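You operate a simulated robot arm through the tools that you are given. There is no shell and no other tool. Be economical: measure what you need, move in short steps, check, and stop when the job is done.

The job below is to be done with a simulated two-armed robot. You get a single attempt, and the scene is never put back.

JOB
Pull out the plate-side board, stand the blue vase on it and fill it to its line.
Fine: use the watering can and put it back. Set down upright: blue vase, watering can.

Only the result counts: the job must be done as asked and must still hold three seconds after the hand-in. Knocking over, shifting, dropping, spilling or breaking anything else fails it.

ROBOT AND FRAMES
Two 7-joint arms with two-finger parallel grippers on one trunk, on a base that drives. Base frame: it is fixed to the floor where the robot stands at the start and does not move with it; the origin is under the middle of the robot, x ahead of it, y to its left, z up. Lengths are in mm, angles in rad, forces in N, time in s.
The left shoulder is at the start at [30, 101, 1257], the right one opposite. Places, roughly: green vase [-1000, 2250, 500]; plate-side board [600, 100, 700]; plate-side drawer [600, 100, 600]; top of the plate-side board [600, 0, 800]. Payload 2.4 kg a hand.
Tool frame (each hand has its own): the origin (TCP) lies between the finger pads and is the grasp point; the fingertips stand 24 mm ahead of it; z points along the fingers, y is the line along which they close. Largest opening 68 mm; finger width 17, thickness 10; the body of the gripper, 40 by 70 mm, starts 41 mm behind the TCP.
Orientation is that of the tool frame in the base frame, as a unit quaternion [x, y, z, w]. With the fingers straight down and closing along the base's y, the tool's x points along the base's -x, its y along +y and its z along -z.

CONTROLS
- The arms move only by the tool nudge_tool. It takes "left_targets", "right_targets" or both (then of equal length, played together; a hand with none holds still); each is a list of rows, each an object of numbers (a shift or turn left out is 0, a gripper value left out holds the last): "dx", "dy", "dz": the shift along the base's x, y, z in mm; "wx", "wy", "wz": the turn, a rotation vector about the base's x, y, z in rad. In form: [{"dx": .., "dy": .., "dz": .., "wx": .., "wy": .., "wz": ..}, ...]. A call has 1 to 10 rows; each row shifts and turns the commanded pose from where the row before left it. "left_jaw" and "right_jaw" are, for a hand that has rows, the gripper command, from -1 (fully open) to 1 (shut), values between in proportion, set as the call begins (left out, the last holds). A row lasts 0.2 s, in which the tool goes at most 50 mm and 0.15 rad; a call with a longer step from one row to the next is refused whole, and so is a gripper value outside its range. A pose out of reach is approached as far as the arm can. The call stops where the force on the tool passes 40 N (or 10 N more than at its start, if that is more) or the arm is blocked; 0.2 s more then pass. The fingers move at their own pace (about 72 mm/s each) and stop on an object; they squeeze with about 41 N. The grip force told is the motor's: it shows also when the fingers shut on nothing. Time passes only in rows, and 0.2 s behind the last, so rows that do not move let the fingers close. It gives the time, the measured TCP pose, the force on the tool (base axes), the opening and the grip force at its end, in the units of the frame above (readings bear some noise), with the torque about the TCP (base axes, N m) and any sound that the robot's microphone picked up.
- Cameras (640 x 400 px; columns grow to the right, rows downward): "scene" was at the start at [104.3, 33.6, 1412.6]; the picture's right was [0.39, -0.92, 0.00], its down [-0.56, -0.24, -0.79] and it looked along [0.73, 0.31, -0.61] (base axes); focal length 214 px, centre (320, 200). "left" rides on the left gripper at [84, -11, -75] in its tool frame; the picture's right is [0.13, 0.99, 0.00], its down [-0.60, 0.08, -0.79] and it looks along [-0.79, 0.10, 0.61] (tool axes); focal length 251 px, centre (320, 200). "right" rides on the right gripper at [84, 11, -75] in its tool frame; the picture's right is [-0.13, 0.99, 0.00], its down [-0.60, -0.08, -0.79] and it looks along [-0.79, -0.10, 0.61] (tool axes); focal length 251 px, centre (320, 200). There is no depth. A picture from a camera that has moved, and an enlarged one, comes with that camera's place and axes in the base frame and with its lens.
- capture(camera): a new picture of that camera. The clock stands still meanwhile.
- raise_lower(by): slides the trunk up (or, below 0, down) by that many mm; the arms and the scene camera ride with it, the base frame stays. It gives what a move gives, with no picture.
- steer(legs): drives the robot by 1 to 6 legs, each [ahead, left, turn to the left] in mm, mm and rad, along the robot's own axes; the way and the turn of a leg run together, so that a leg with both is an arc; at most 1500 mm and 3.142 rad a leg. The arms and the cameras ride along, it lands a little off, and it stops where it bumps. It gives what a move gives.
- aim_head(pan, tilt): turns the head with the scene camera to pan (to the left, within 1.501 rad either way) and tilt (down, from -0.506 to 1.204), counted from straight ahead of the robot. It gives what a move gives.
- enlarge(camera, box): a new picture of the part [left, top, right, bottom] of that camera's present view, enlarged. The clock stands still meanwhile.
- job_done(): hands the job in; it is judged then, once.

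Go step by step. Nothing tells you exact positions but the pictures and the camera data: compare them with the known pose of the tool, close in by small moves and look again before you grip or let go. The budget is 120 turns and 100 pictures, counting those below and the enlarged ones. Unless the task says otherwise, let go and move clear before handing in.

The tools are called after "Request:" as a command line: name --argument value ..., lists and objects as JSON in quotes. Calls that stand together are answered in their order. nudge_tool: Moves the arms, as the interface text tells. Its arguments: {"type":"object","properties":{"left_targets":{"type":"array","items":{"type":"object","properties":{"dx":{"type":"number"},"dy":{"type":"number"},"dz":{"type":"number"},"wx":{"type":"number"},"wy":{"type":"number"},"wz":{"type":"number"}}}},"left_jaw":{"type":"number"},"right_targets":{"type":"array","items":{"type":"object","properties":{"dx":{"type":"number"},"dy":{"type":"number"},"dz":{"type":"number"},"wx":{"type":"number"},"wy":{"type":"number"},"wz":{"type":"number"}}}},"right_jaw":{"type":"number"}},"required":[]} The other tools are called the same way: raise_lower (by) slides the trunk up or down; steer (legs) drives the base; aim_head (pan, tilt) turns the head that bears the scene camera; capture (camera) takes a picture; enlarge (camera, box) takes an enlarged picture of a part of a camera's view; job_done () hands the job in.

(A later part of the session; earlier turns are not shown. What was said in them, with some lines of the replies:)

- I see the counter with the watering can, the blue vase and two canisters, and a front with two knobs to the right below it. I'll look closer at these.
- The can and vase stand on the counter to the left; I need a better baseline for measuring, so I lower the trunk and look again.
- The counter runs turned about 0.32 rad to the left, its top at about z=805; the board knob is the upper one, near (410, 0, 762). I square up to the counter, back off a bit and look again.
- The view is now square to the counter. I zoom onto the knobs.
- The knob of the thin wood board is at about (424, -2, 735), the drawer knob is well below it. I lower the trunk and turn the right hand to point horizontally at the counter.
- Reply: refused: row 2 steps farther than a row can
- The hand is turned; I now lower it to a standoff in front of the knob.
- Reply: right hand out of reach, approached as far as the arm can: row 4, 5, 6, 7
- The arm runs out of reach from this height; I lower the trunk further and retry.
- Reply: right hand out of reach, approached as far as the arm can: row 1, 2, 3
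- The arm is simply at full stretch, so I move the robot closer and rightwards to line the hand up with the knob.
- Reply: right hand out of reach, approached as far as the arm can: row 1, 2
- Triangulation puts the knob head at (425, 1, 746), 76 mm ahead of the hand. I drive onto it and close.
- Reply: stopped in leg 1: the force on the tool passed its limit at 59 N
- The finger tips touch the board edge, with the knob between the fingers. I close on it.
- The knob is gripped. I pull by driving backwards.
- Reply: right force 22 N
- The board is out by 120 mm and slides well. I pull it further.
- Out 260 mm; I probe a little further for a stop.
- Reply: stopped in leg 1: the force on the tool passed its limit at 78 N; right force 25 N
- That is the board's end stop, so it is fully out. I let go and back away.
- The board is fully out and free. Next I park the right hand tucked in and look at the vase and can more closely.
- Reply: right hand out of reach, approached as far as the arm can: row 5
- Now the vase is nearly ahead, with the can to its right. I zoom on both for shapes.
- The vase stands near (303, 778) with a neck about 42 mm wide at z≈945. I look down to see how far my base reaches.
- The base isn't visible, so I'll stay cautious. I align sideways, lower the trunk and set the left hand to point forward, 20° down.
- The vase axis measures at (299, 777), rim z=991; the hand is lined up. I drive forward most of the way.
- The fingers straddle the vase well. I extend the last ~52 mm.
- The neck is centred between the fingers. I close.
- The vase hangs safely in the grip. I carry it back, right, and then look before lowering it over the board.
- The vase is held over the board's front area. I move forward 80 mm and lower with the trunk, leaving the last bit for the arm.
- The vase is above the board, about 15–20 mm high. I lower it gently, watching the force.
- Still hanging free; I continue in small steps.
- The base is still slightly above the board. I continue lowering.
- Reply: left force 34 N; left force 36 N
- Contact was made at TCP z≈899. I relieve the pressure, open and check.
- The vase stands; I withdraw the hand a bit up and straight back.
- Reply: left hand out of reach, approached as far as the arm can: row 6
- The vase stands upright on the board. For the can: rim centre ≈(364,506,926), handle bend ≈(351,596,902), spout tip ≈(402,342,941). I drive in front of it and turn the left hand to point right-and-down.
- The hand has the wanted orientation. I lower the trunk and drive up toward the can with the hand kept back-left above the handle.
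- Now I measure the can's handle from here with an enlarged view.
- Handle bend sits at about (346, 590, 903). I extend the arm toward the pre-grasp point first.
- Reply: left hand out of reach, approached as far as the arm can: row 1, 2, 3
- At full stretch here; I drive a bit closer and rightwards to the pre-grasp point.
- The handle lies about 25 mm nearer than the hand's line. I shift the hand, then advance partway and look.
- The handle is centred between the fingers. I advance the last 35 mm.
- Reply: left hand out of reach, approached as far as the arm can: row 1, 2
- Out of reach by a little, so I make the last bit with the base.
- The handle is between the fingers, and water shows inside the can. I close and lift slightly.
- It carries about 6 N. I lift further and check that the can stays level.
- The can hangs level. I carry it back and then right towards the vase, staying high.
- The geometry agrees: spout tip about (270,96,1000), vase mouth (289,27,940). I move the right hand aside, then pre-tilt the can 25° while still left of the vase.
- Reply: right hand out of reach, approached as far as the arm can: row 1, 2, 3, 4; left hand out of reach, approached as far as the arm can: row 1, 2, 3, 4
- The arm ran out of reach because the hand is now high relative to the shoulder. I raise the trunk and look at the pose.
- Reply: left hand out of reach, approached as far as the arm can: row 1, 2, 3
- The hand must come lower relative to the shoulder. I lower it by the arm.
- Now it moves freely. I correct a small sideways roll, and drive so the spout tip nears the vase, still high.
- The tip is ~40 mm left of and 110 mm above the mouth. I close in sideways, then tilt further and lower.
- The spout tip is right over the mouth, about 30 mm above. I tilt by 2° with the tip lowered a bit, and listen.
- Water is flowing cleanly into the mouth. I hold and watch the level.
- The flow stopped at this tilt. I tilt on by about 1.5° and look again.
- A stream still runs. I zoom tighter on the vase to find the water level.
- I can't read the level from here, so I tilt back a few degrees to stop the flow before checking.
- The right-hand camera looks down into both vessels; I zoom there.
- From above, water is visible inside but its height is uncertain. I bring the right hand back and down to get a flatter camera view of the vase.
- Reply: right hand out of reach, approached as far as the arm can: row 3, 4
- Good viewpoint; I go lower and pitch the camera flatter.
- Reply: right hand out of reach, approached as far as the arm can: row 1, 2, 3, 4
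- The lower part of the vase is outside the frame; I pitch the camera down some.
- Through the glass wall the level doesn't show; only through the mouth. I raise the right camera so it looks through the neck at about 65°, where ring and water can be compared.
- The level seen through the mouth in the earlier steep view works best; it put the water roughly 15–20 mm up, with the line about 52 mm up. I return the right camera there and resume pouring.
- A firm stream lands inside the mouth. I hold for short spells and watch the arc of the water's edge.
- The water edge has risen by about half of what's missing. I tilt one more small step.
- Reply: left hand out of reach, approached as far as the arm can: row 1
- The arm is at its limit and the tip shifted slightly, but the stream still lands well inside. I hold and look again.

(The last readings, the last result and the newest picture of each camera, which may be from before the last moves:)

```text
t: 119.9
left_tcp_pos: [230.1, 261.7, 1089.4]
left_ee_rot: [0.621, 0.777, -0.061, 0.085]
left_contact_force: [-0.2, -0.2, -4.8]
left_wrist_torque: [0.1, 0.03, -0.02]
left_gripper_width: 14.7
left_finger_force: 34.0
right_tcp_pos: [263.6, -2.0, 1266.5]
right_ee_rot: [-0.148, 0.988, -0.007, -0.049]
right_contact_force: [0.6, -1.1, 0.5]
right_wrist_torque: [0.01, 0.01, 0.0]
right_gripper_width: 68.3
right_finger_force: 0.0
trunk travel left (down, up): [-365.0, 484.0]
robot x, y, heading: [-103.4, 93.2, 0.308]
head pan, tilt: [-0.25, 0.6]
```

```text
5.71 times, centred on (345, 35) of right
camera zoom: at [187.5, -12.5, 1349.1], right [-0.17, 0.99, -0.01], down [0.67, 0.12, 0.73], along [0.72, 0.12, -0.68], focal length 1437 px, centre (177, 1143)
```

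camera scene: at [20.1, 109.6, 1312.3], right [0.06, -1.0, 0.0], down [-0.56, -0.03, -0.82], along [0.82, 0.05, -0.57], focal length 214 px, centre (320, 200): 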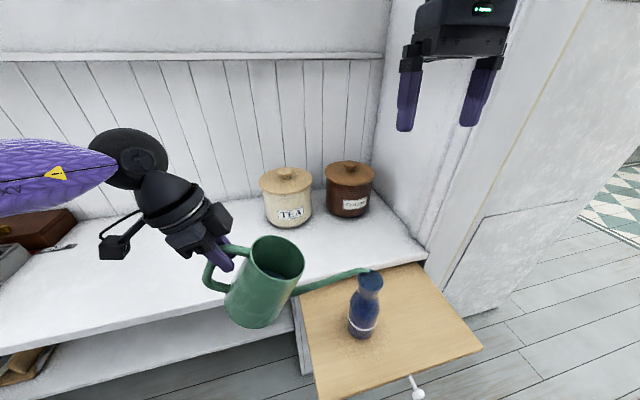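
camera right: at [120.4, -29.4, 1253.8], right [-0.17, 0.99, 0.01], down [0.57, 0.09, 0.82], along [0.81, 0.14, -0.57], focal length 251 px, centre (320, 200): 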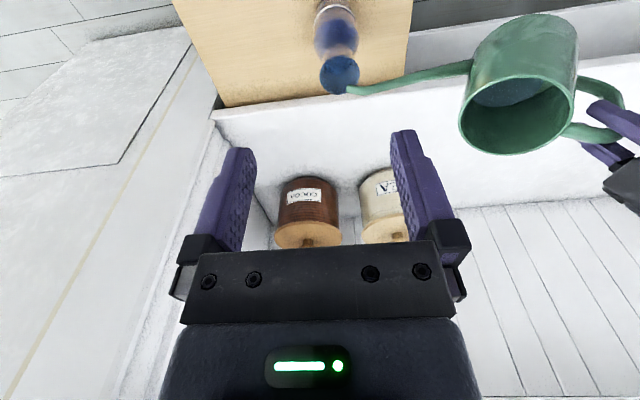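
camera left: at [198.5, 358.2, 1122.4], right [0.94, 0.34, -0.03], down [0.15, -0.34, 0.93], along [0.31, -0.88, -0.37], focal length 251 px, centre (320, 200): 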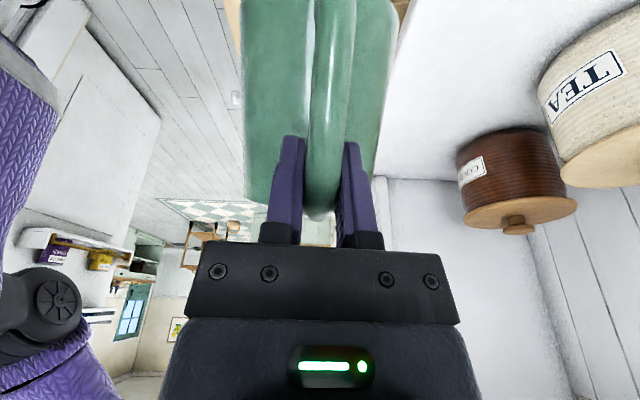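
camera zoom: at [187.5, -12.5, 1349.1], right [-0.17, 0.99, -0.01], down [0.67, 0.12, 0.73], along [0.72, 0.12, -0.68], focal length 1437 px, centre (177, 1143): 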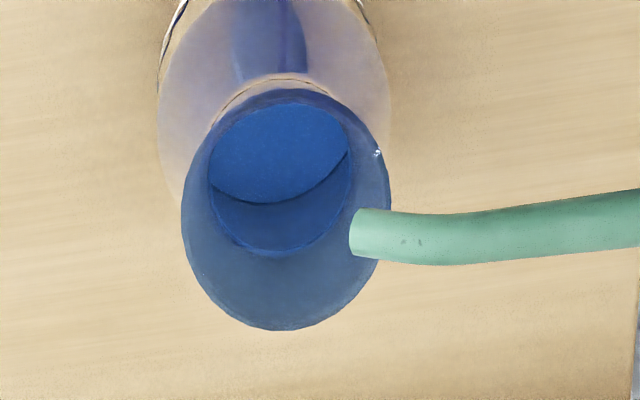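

The flow stopped; the level is about 8 mm below the line's middle. I give one more ~1° tilt, with the hand slightly lower to stay in reach.

Request:
nudge_tool --left_targets '[{"wx": 0.009, "wy": 0.0021, "dz": -2, "dx": 0.5, "dy": -1.5}, {"wx": 0.009, "wy": 0.0021, "dz": -2, "dx": 0.5, "dy": -1.5}, {"dz": 0}, {"dz": 0}, {"dz": 0}]'

Request:
enlarge --camera "right" --box '[300, 0, 390, 70]'

```text
t: 121.1
left_tcp_pos: [226.2, 260.3, 1088.7]
left_ee_rot: [0.621, 0.778, -0.055, 0.076]
left_contact_force: [-1.3, -0.2, -2.8]
left_wrist_torque: [0.14, 0.02, -0.01]
left_gripper_width: 14.4
left_finger_force: 34.3
left hand out of reach, approached as far as the arm can: row 2
right_tcp_pos: [264.1, -2.3, 1266.0]
right_ee_rot: [-0.148, 0.988, -0.006, -0.049]
right_contact_force: [-0.4, -0.3, 0.4]
right_wrist_torque: [0.02, -0.01, -0.01]
right_gripper_width: 67.9
right_finger_force: 0.0
trunk travel left (down, up): [-365.0, 484.0]
robot x, y, heading: [-106.4, 90.1, 0.304]
head pan, tilt: [-0.25, 0.6]
```

```text
5.71 times, centred on (345, 35) of right
camera zoom: at [187.5, -12.5, 1349.1], right [-0.17, 0.99, -0.01], down [0.67, 0.12, 0.73], along [0.72, 0.12, -0.68], focal length 1437 px, centre (177, 1143)
```

zoom: 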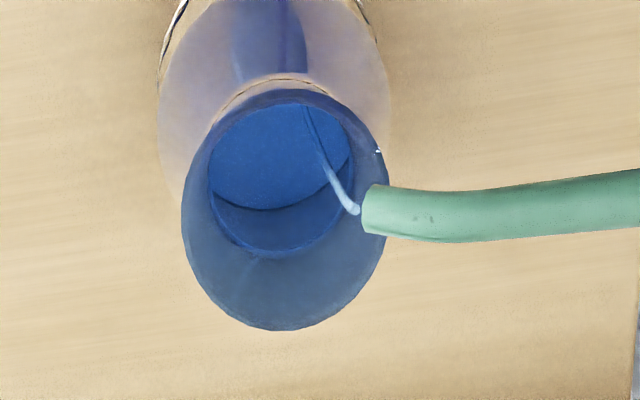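

Nearly there; I let the trickle run a moment longer, then tilt back.

Request:
nudge_tool --left_targets '[{"dz": 0}, {"dz": 0}, {"dz": 0}]'

Request:
enlarge --camera "right" --box '[320, 15, 365, 60]'

```text
t: 121.9
left_tcp_pos: [226.3, 261.5, 1088.5]
left_ee_rot: [0.622, 0.778, -0.056, 0.076]
left_contact_force: [-0.4, 1.2, -3.4]
left_wrist_torque: [0.1, 0.03, 0.04]
left_gripper_width: 14.4
left_finger_force: 34.2
right_tcp_pos: [262.6, -2.0, 1266.7]
right_ee_rot: [-0.149, 0.988, -0.008, -0.049]
right_contact_force: [-0.1, 0.1, 0.0]
right_wrist_torque: [0.03, -0.01, 0.05]
right_gripper_width: 68.2
right_finger_force: 0.1
trunk travel left (down, up): [-365.0, 484.0]
robot x, y, heading: [-104.3, 95.5, 0.311]
head pan, tilt: [-0.25, 0.6]
```

```text
8.89 times, centred on (342, 38) of right
camera zoom: at [187.5, -12.5, 1349.1], right [-0.17, 0.99, -0.01], down [0.67, 0.12, 0.73], along [0.72, 0.12, -0.68], focal length 2235 px, centre (120, 1644)
```

zoom: 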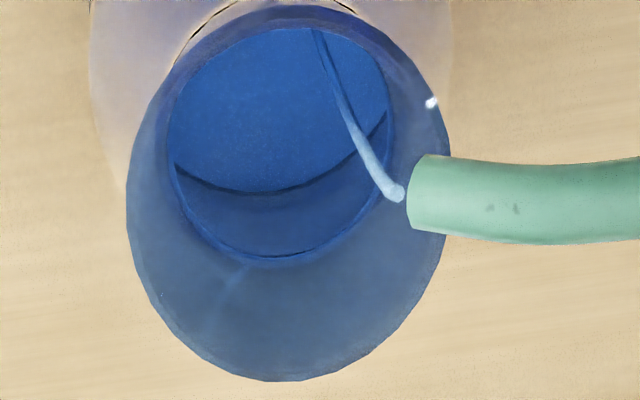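

The level is at the target now. I tilt back to stop the flow.

Request:
nudge_tool --left_targets '[{"wx": -0.05, "wy": -0.012, "dz": -9, "dx": 1, "dy": 1}, {"wx": -0.05, "wy": -0.012, "dz": -9, "dx": 0, "dy": 3}, {"wx": -0.05, "wy": -0.012, "dz": -8}, {"dz": 0}, {"dz": 0}]'

Request:
enlarge --camera "right" --box '[320, 15, 365, 60]'

Request:
enlarge --camera "scene" --box '[300, 220, 440, 360]'

```text
t: 123.1
left_tcp_pos: [226.2, 265.3, 1063.8]
left_ee_rot: [0.615, 0.77, -0.101, 0.137]
left_contact_force: [0.7, 0.0, -3.6]
left_wrist_torque: [0.18, 0.03, -0.01]
left_gripper_width: 14.3
left_finger_force: 33.9
right_tcp_pos: [264.3, -2.5, 1266.8]
right_ee_rot: [-0.148, 0.988, -0.006, -0.048]
right_contact_force: [0.2, 0.5, -0.8]
right_wrist_torque: [-0.02, 0.0, 0.04]
right_gripper_width: 67.8
right_finger_force: 0.0
trunk travel left (down, up): [-365.0, 484.0]
robot x, y, heading: [-104.6, 94.3, 0.311]
head pan, tilt: [-0.25, 0.6]
```

```text
8.89 times, centred on (342, 38) of right
camera zoom: at [187.5, -12.5, 1349.1], right [-0.17, 0.99, -0.01], down [0.67, 0.12, 0.73], along [0.72, 0.12, -0.68], focal length 2235 px, centre (120, 1644)
```

zoom: 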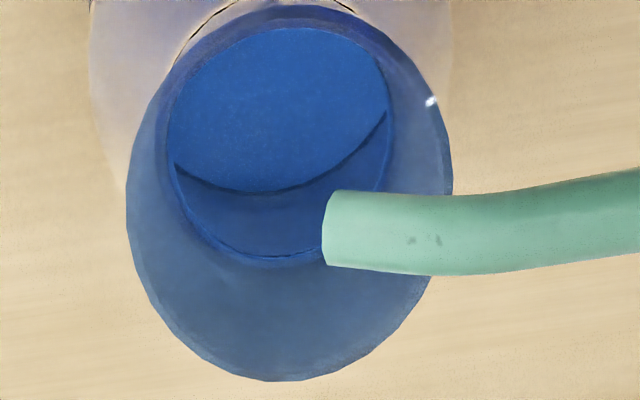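

```text
2.86 times, centred on (370, 290) of scene
camera zoom: at [20.0, 109.6, 1312.3], right [0.06, -1.0, 0.0], down [-0.56, -0.03, -0.82], along [0.82, 0.05, -0.57], focal length 613 px, centre (177, -57)
```

zoom: 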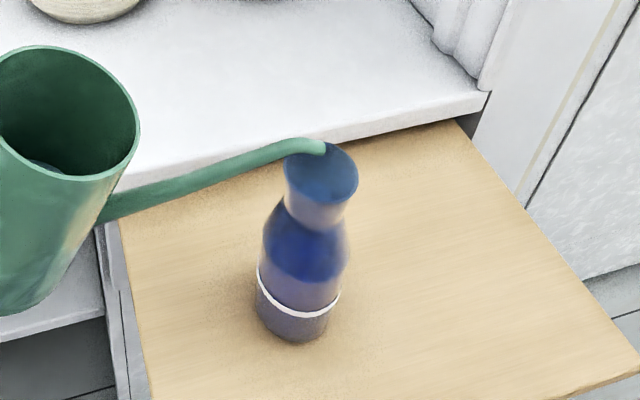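

The flow has stopped and the level matches the line (weight drop ≈1.8 N fits too). I untilt the can in place so the tip rises, then check.

Request:
nudge_tool --left_targets '[{"wx": -0.108, "wy": -0.0257, "dz": 3}, {"wx": -0.108, "wy": -0.0257, "dz": 3}, {"wx": -0.108, "wy": -0.0257}, {"wx": -0.107, "wy": -0.0257}, {"dz": 0}]'

Request:
capture --camera "scene"

```text
t: 124.3
left_tcp_pos: [229.0, 264.1, 1070.2]
left_ee_rot: [0.576, 0.722, -0.233, 0.304]
left_contact_force: [-0.7, 0.3, -3.5]
left_wrist_torque: [0.29, 0.12, 0.04]
left_gripper_width: 14.4
left_finger_force: 33.8
right_tcp_pos: [263.8, -1.9, 1266.3]
right_ee_rot: [-0.148, 0.988, -0.006, -0.049]
right_contact_force: [-0.3, 0.4, 0.5]
right_wrist_torque: [0.0, -0.01, 0.05]
right_gripper_width: 68.1
right_finger_force: 0.1
trunk travel left (down, up): [-365.0, 484.0]
robot x, y, heading: [-105.8, 93.5, 0.308]
head pan, tilt: [-0.25, 0.6]
```

```text
13 pictures are left
camera scene: at [20.0, 109.6, 1312.3], right [0.06, -1.0, 0.0], down [-0.56, -0.03, -0.82], along [0.82, 0.05, -0.57], focal length 214 px, centre (320, 200)
```

scene: 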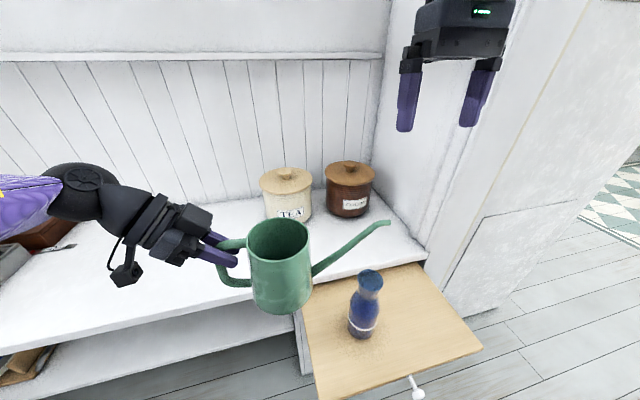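

Upright again and clear of the vase. I drive left to the can's place, then lower the trunk to approach height.

Request:
steer --legs '[[0, 276, 0]]'

Request:
raise_lower --by -135

```text
t: 126.2
left_tcp_pos: [146.1, 526.5, 1070.3]
left_ee_rot: [0.577, 0.722, -0.233, 0.303]
left_contact_force: [-0.9, 0.7, -3.7]
left_wrist_torque: [0.27, 0.07, -0.03]
left_gripper_width: 14.6
left_finger_force: 34.2
right_tcp_pos: [181.6, 259.4, 1266.8]
right_ee_rot: [-0.147, 0.988, -0.006, -0.048]
right_contact_force: [-0.1, 0.0, 0.1]
right_wrist_torque: [-0.02, 0.03, 0.0]
right_gripper_width: 68.0
right_finger_force: 0.1
trunk travel left (down, up): [-365.0, 484.0]
robot x, y, heading: [-189.1, 353.8, 0.306]
head pan, tilt: [-0.25, 0.6]
```

```text
t: 127.8
left_tcp_pos: [145.8, 526.1, 934.6]
left_ee_rot: [0.577, 0.721, -0.233, 0.303]
left_contact_force: [0.4, -0.2, -3.4]
left_wrist_torque: [0.31, 0.09, 0.02]
left_gripper_width: 14.9
left_finger_force: 34.2
right_tcp_pos: [179.9, 258.7, 1131.5]
right_ee_rot: [-0.146, 0.988, -0.006, -0.048]
right_contact_force: [-0.1, 0.3, -0.1]
right_wrist_torque: [-0.03, 0.02, 0.03]
right_gripper_width: 68.1
right_finger_force: 0.1
trunk travel left (down, up): [-230.0, 619.0]
robot x, y, heading: [-187.6, 353.3, 0.31]
head pan, tilt: [-0.25, 0.6]
```

Request:
steer --legs '[[205, 0, 0]]'

Request:
aim_head --pan 0.0 --tilt 0.65

Request:
capture --camera "scene"

```text
t: 129.4
left_tcp_pos: [341.3, 587.9, 934.4]
left_ee_rot: [0.577, 0.721, -0.234, 0.304]
left_contact_force: [-0.2, 0.3, -3.6]
left_wrist_torque: [0.3, 0.09, 0.01]
left_gripper_width: 14.4
left_finger_force: 34.3
right_tcp_pos: [376.4, 320.6, 1131.8]
right_ee_rot: [-0.146, 0.988, -0.007, -0.049]
right_contact_force: [-0.5, 0.1, -0.5]
right_wrist_torque: [0.0, 0.0, 0.03]
right_gripper_width: 68.0
right_finger_force: 0.0
trunk travel left (down, up): [-230.0, 619.0]
robot x, y, heading: [4.5, 423.7, 0.305]
head pan, tilt: [-0.25, 0.6]
```

```text
t: 130.2
left_tcp_pos: [341.9, 586.7, 934.2]
left_ee_rot: [0.577, 0.722, -0.233, 0.304]
left_contact_force: [-0.4, -0.1, -3.6]
left_wrist_torque: [0.3, 0.04, 0.06]
left_gripper_width: 14.5
left_finger_force: 34.1
right_tcp_pos: [376.0, 320.4, 1131.5]
right_ee_rot: [-0.147, 0.988, -0.007, -0.048]
right_contact_force: [-0.2, -0.3, -0.4]
right_wrist_torque: [0.02, -0.01, 0.0]
right_gripper_width: 68.0
right_finger_force: 0.1
trunk travel left (down, up): [-230.0, 619.0]
robot x, y, heading: [6.4, 418.2, 0.302]
head pan, tilt: [0.0, 0.649]
```

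```text
12 pictures are left
camera scene: at [154.0, 462.1, 1171.3], right [0.3, -0.95, 0.0], down [-0.58, -0.18, -0.8], along [0.76, 0.24, -0.6], focal length 214 px, centre (320, 200)
```

scene: 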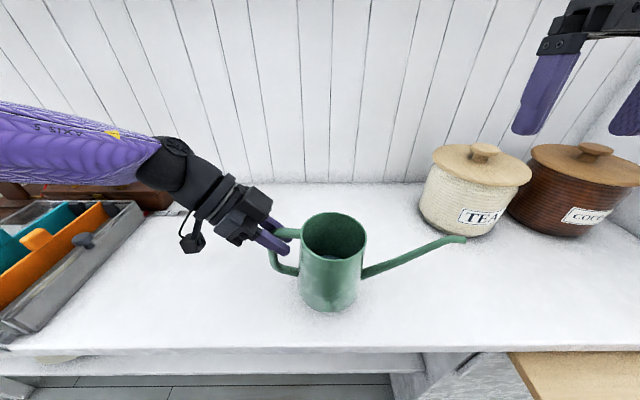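

The can is above its place. I lower it gently.

Request:
nudge_tool --left_targets '[{"dz": -8}, {"dz": -8}, {"dz": -6}, {"dz": 0}]'

Request:
nudge_tool --left_targets '[{"dz": -2}, {"dz": -2}, {"dz": 0}]'

Request:
nudge_tool --left_targets '[{"dz": -2}, {"dz": -1}, {"dz": 0}]'

```text
t: 131.2
left_tcp_pos: [341.2, 586.8, 912.1]
left_ee_rot: [0.577, 0.721, -0.234, 0.304]
left_contact_force: [-0.1, 0.2, -4.7]
left_wrist_torque: [0.28, 0.07, 0.0]
left_gripper_width: 14.7
left_finger_force: 34.1
right_tcp_pos: [375.4, 320.5, 1130.9]
right_ee_rot: [-0.147, 0.988, -0.007, -0.048]
right_contact_force: [-0.8, 0.5, 0.2]
right_wrist_torque: [0.02, 0.01, 0.0]
right_gripper_width: 67.9
right_finger_force: 0.0
trunk travel left (down, up): [-230.0, 619.0]
robot x, y, heading: [8.5, 417.4, 0.304]
head pan, tilt: [0.0, 0.649]
```

```text
t: 132.0
left_tcp_pos: [341.0, 587.8, 909.3]
left_ee_rot: [0.576, 0.722, -0.233, 0.305]
left_contact_force: [-0.4, 4.8, 9.8]
left_wrist_torque: [-0.92, -0.17, 0.05]
left_gripper_width: 14.4
left_finger_force: 34.1
right_tcp_pos: [375.3, 321.0, 1131.6]
right_ee_rot: [-0.148, 0.988, -0.006, -0.048]
right_contact_force: [0.1, 0.2, 0.5]
right_wrist_torque: [-0.04, 0.01, -0.01]
right_gripper_width: 68.0
right_finger_force: 0.1
trunk travel left (down, up): [-230.0, 619.0]
robot x, y, heading: [11.1, 416.6, 0.303]
head pan, tilt: [0.0, 0.649]
```

```text
t: 132.8
left_tcp_pos: [342.9, 587.4, 905.9]
left_ee_rot: [0.578, 0.721, -0.234, 0.303]
left_contact_force: [-0.3, 4.1, 9.1]
left_wrist_torque: [-0.93, -0.12, 0.06]
left_gripper_width: 14.9
left_finger_force: 34.5
right_tcp_pos: [375.9, 320.1, 1130.8]
right_ee_rot: [-0.148, 0.988, -0.006, -0.047]
right_contact_force: [-0.4, -0.5, 0.2]
right_wrist_torque: [-0.03, 0.0, -0.02]
right_gripper_width: 68.0
right_finger_force: 0.0
trunk travel left (down, up): [-230.0, 619.0]
robot x, y, heading: [8.9, 417.6, 0.301]
head pan, tilt: [0.0, 0.649]
```

The far edge touches first and the can levels itself in the grip. A last bit down, then I release.

Request:
nudge_tool --left_targets '[{"dz": -1.5}, {"dz": 0}]'

Request:
nudge_tool --left_targets '[{"dz": 0}, {"dz": 0}, {"dz": 0}, {"dz": 0}]' --left_jaw -1

Request:
capture --camera "left"

Request:
enlarge --camera "scene" --box '[220, 180, 480, 330]'

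```text
t: 133.4
left_tcp_pos: [341.3, 587.2, 904.4]
left_ee_rot: [0.577, 0.721, -0.233, 0.305]
left_contact_force: [0.3, 6.5, 22.6]
left_wrist_torque: [-0.13, 0.09, 0.05]
left_gripper_width: 14.3
left_finger_force: 35.0
right_tcp_pos: [375.7, 322.0, 1132.5]
right_ee_rot: [-0.147, 0.988, -0.006, -0.048]
right_contact_force: [0.7, 0.1, 0.0]
right_wrist_torque: [0.03, 0.01, -0.01]
right_gripper_width: 68.1
right_finger_force: 0.1
trunk travel left (down, up): [-230.0, 619.0]
robot x, y, heading: [4.3, 419.8, 0.307]
head pan, tilt: [0.0, 0.649]
```

```text
t: 134.4
left_tcp_pos: [342.3, 588.0, 903.1]
left_ee_rot: [0.577, 0.722, -0.232, 0.304]
left_contact_force: [0.1, 0.9, -0.6]
left_wrist_torque: [-0.02, 0.02, 0.0]
left_gripper_width: 68.1
left_finger_force: 0.1
right_tcp_pos: [376.4, 320.3, 1130.4]
right_ee_rot: [-0.147, 0.988, -0.006, -0.047]
right_contact_force: [-0.2, -0.4, 0.3]
right_wrist_torque: [0.01, 0.0, 0.02]
right_gripper_width: 68.0
right_finger_force: 0.1
trunk travel left (down, up): [-230.0, 619.0]
robot x, y, heading: [6.8, 418.4, 0.304]
head pan, tilt: [0.0, 0.649]
```

```text
11 pictures are left
camera left: at [306.5, 692.5, 897.0], right [0.95, 0.31, -0.08], down [0.03, 0.15, 0.99], along [0.32, -0.94, 0.13], focal length 251 px, centre (320, 200)
```

left: 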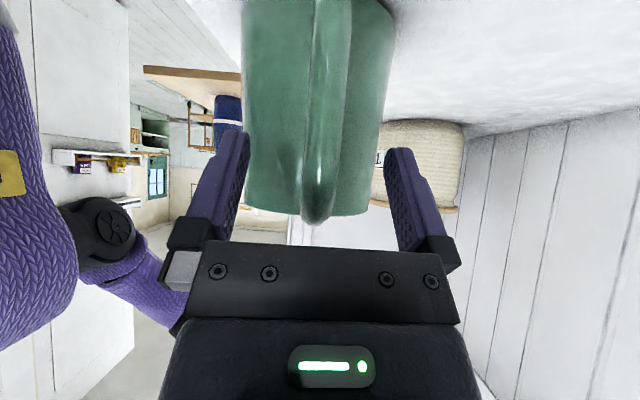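

```text
2.46 times, centred on (350, 255) of scene
camera zoom: at [153.8, 462.1, 1171.3], right [0.3, -0.95, 0.0], down [-0.58, -0.18, -0.8], along [0.76, 0.24, -0.6], focal length 528 px, centre (246, 65)
```

zoom: 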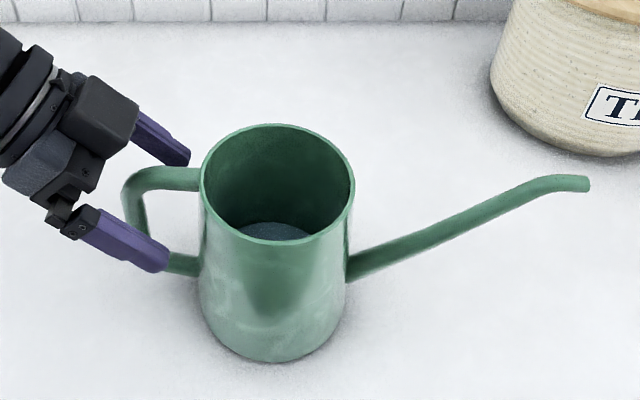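

The can stands upright at its original place. I withdraw the hand up-left and back off.

Request:
nudge_tool --left_targets '[{"dx": -4, "dy": 13, "dz": 13}, {"dx": -4, "dy": 13, "dz": 13}, {"dx": -4, "dy": 13, "dz": 13}, {"dx": -4, "dy": 13, "dz": 13}, {"dx": -4, "dy": 13, "dz": 13}, {"dx": -5, "dz": 20}, {"dz": 0}]'

Request:
steer --legs '[[-300, 0, 0], [0, -350, 0]]'

Request:
raise_lower --by 130

Request:
capture --camera "scene"

```text
t: 136.0
left_tcp_pos: [316.7, 651.4, 988.8]
left_ee_rot: [0.577, 0.722, -0.233, 0.303]
left_contact_force: [-0.2, 0.8, -0.2]
left_wrist_torque: [0.0, 0.0, -0.04]
left_gripper_width: 67.8
left_finger_force: 0.1
right_tcp_pos: [376.5, 320.2, 1131.0]
right_ee_rot: [-0.145, 0.988, -0.006, -0.048]
right_contact_force: [-0.6, -0.1, -0.3]
right_wrist_torque: [0.02, 0.03, -0.03]
right_gripper_width: 67.9
right_finger_force: 0.1
trunk travel left (down, up): [-230.0, 619.0]
robot x, y, heading: [8.3, 415.6, 0.304]
head pan, tilt: [0.0, 0.649]
```

```text
t: 139.9
left_tcp_pos: [145.2, 227.1, 987.6]
left_ee_rot: [0.571, 0.726, -0.231, 0.306]
left_contact_force: [-0.9, 0.3, 0.2]
left_wrist_torque: [0.02, 0.0, -0.03]
left_gripper_width: 68.0
left_finger_force: 0.1
right_tcp_pos: [209.8, -103.6, 1131.9]
right_ee_rot: [-0.155, 0.987, -0.007, -0.048]
right_contact_force: [0.4, -1.1, 0.1]
right_wrist_torque: [0.01, 0.02, -0.01]
right_gripper_width: 67.8
right_finger_force: 0.0
trunk travel left (down, up): [-230.0, 619.0]
robot x, y, heading: [-159.8, -10.1, 0.319]
head pan, tilt: [0.0, 0.649]
```

```text
t: 141.5
left_tcp_pos: [146.0, 227.8, 1117.8]
left_ee_rot: [0.571, 0.726, -0.232, 0.305]
left_contact_force: [-0.7, 0.8, 0.3]
left_wrist_torque: [-0.01, -0.02, -0.02]
left_gripper_width: 68.0
left_finger_force: 0.1
right_tcp_pos: [211.0, -103.3, 1261.3]
right_ee_rot: [-0.155, 0.987, -0.007, -0.048]
right_contact_force: [0.4, 0.5, -0.1]
right_wrist_torque: [0.03, 0.0, -0.01]
right_gripper_width: 67.9
right_finger_force: 0.0
trunk travel left (down, up): [-360.0, 489.0]
robot x, y, heading: [-161.7, -11.0, 0.319]
head pan, tilt: [0.0, 0.649]
```

```text
9 pictures are left
camera scene: at [-40.2, 27.0, 1302.9], right [0.31, -0.95, 0.0], down [-0.57, -0.19, -0.8], along [0.76, 0.25, -0.6], focal length 214 px, centre (320, 200)
```

scene: 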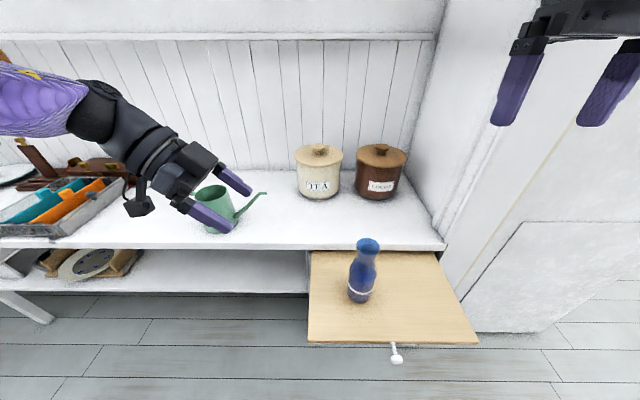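

All is in order: the board is out, the vase is on it and the can is back. I take one last closer look at the vase.

Request:
enlarge --camera "scene" --box '[335, 230, 395, 310]'

```text
5.00 times, centred on (365, 270) of scene
camera zoom: at [-40.2, 27.0, 1302.9], right [0.31, -0.95, 0.0], down [-0.57, -0.19, -0.8], along [0.76, 0.25, -0.6], focal length 1072 px, centre (95, -150)
```

zoom: 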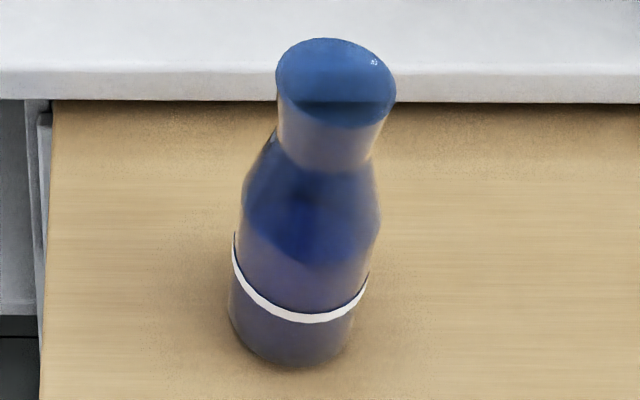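

Request:
job_done

```text
The job is handed in.
```

The board is pulled out to its end stop and the blue vase stands upright on it. The watering can is back upright in its original spot, and I saw no spills.

The vase is filled to about its white line. I couldn't read the water through the glass, so I judged the level from a view down the neck and from the can's lost weight. It could be a few millimetres off.
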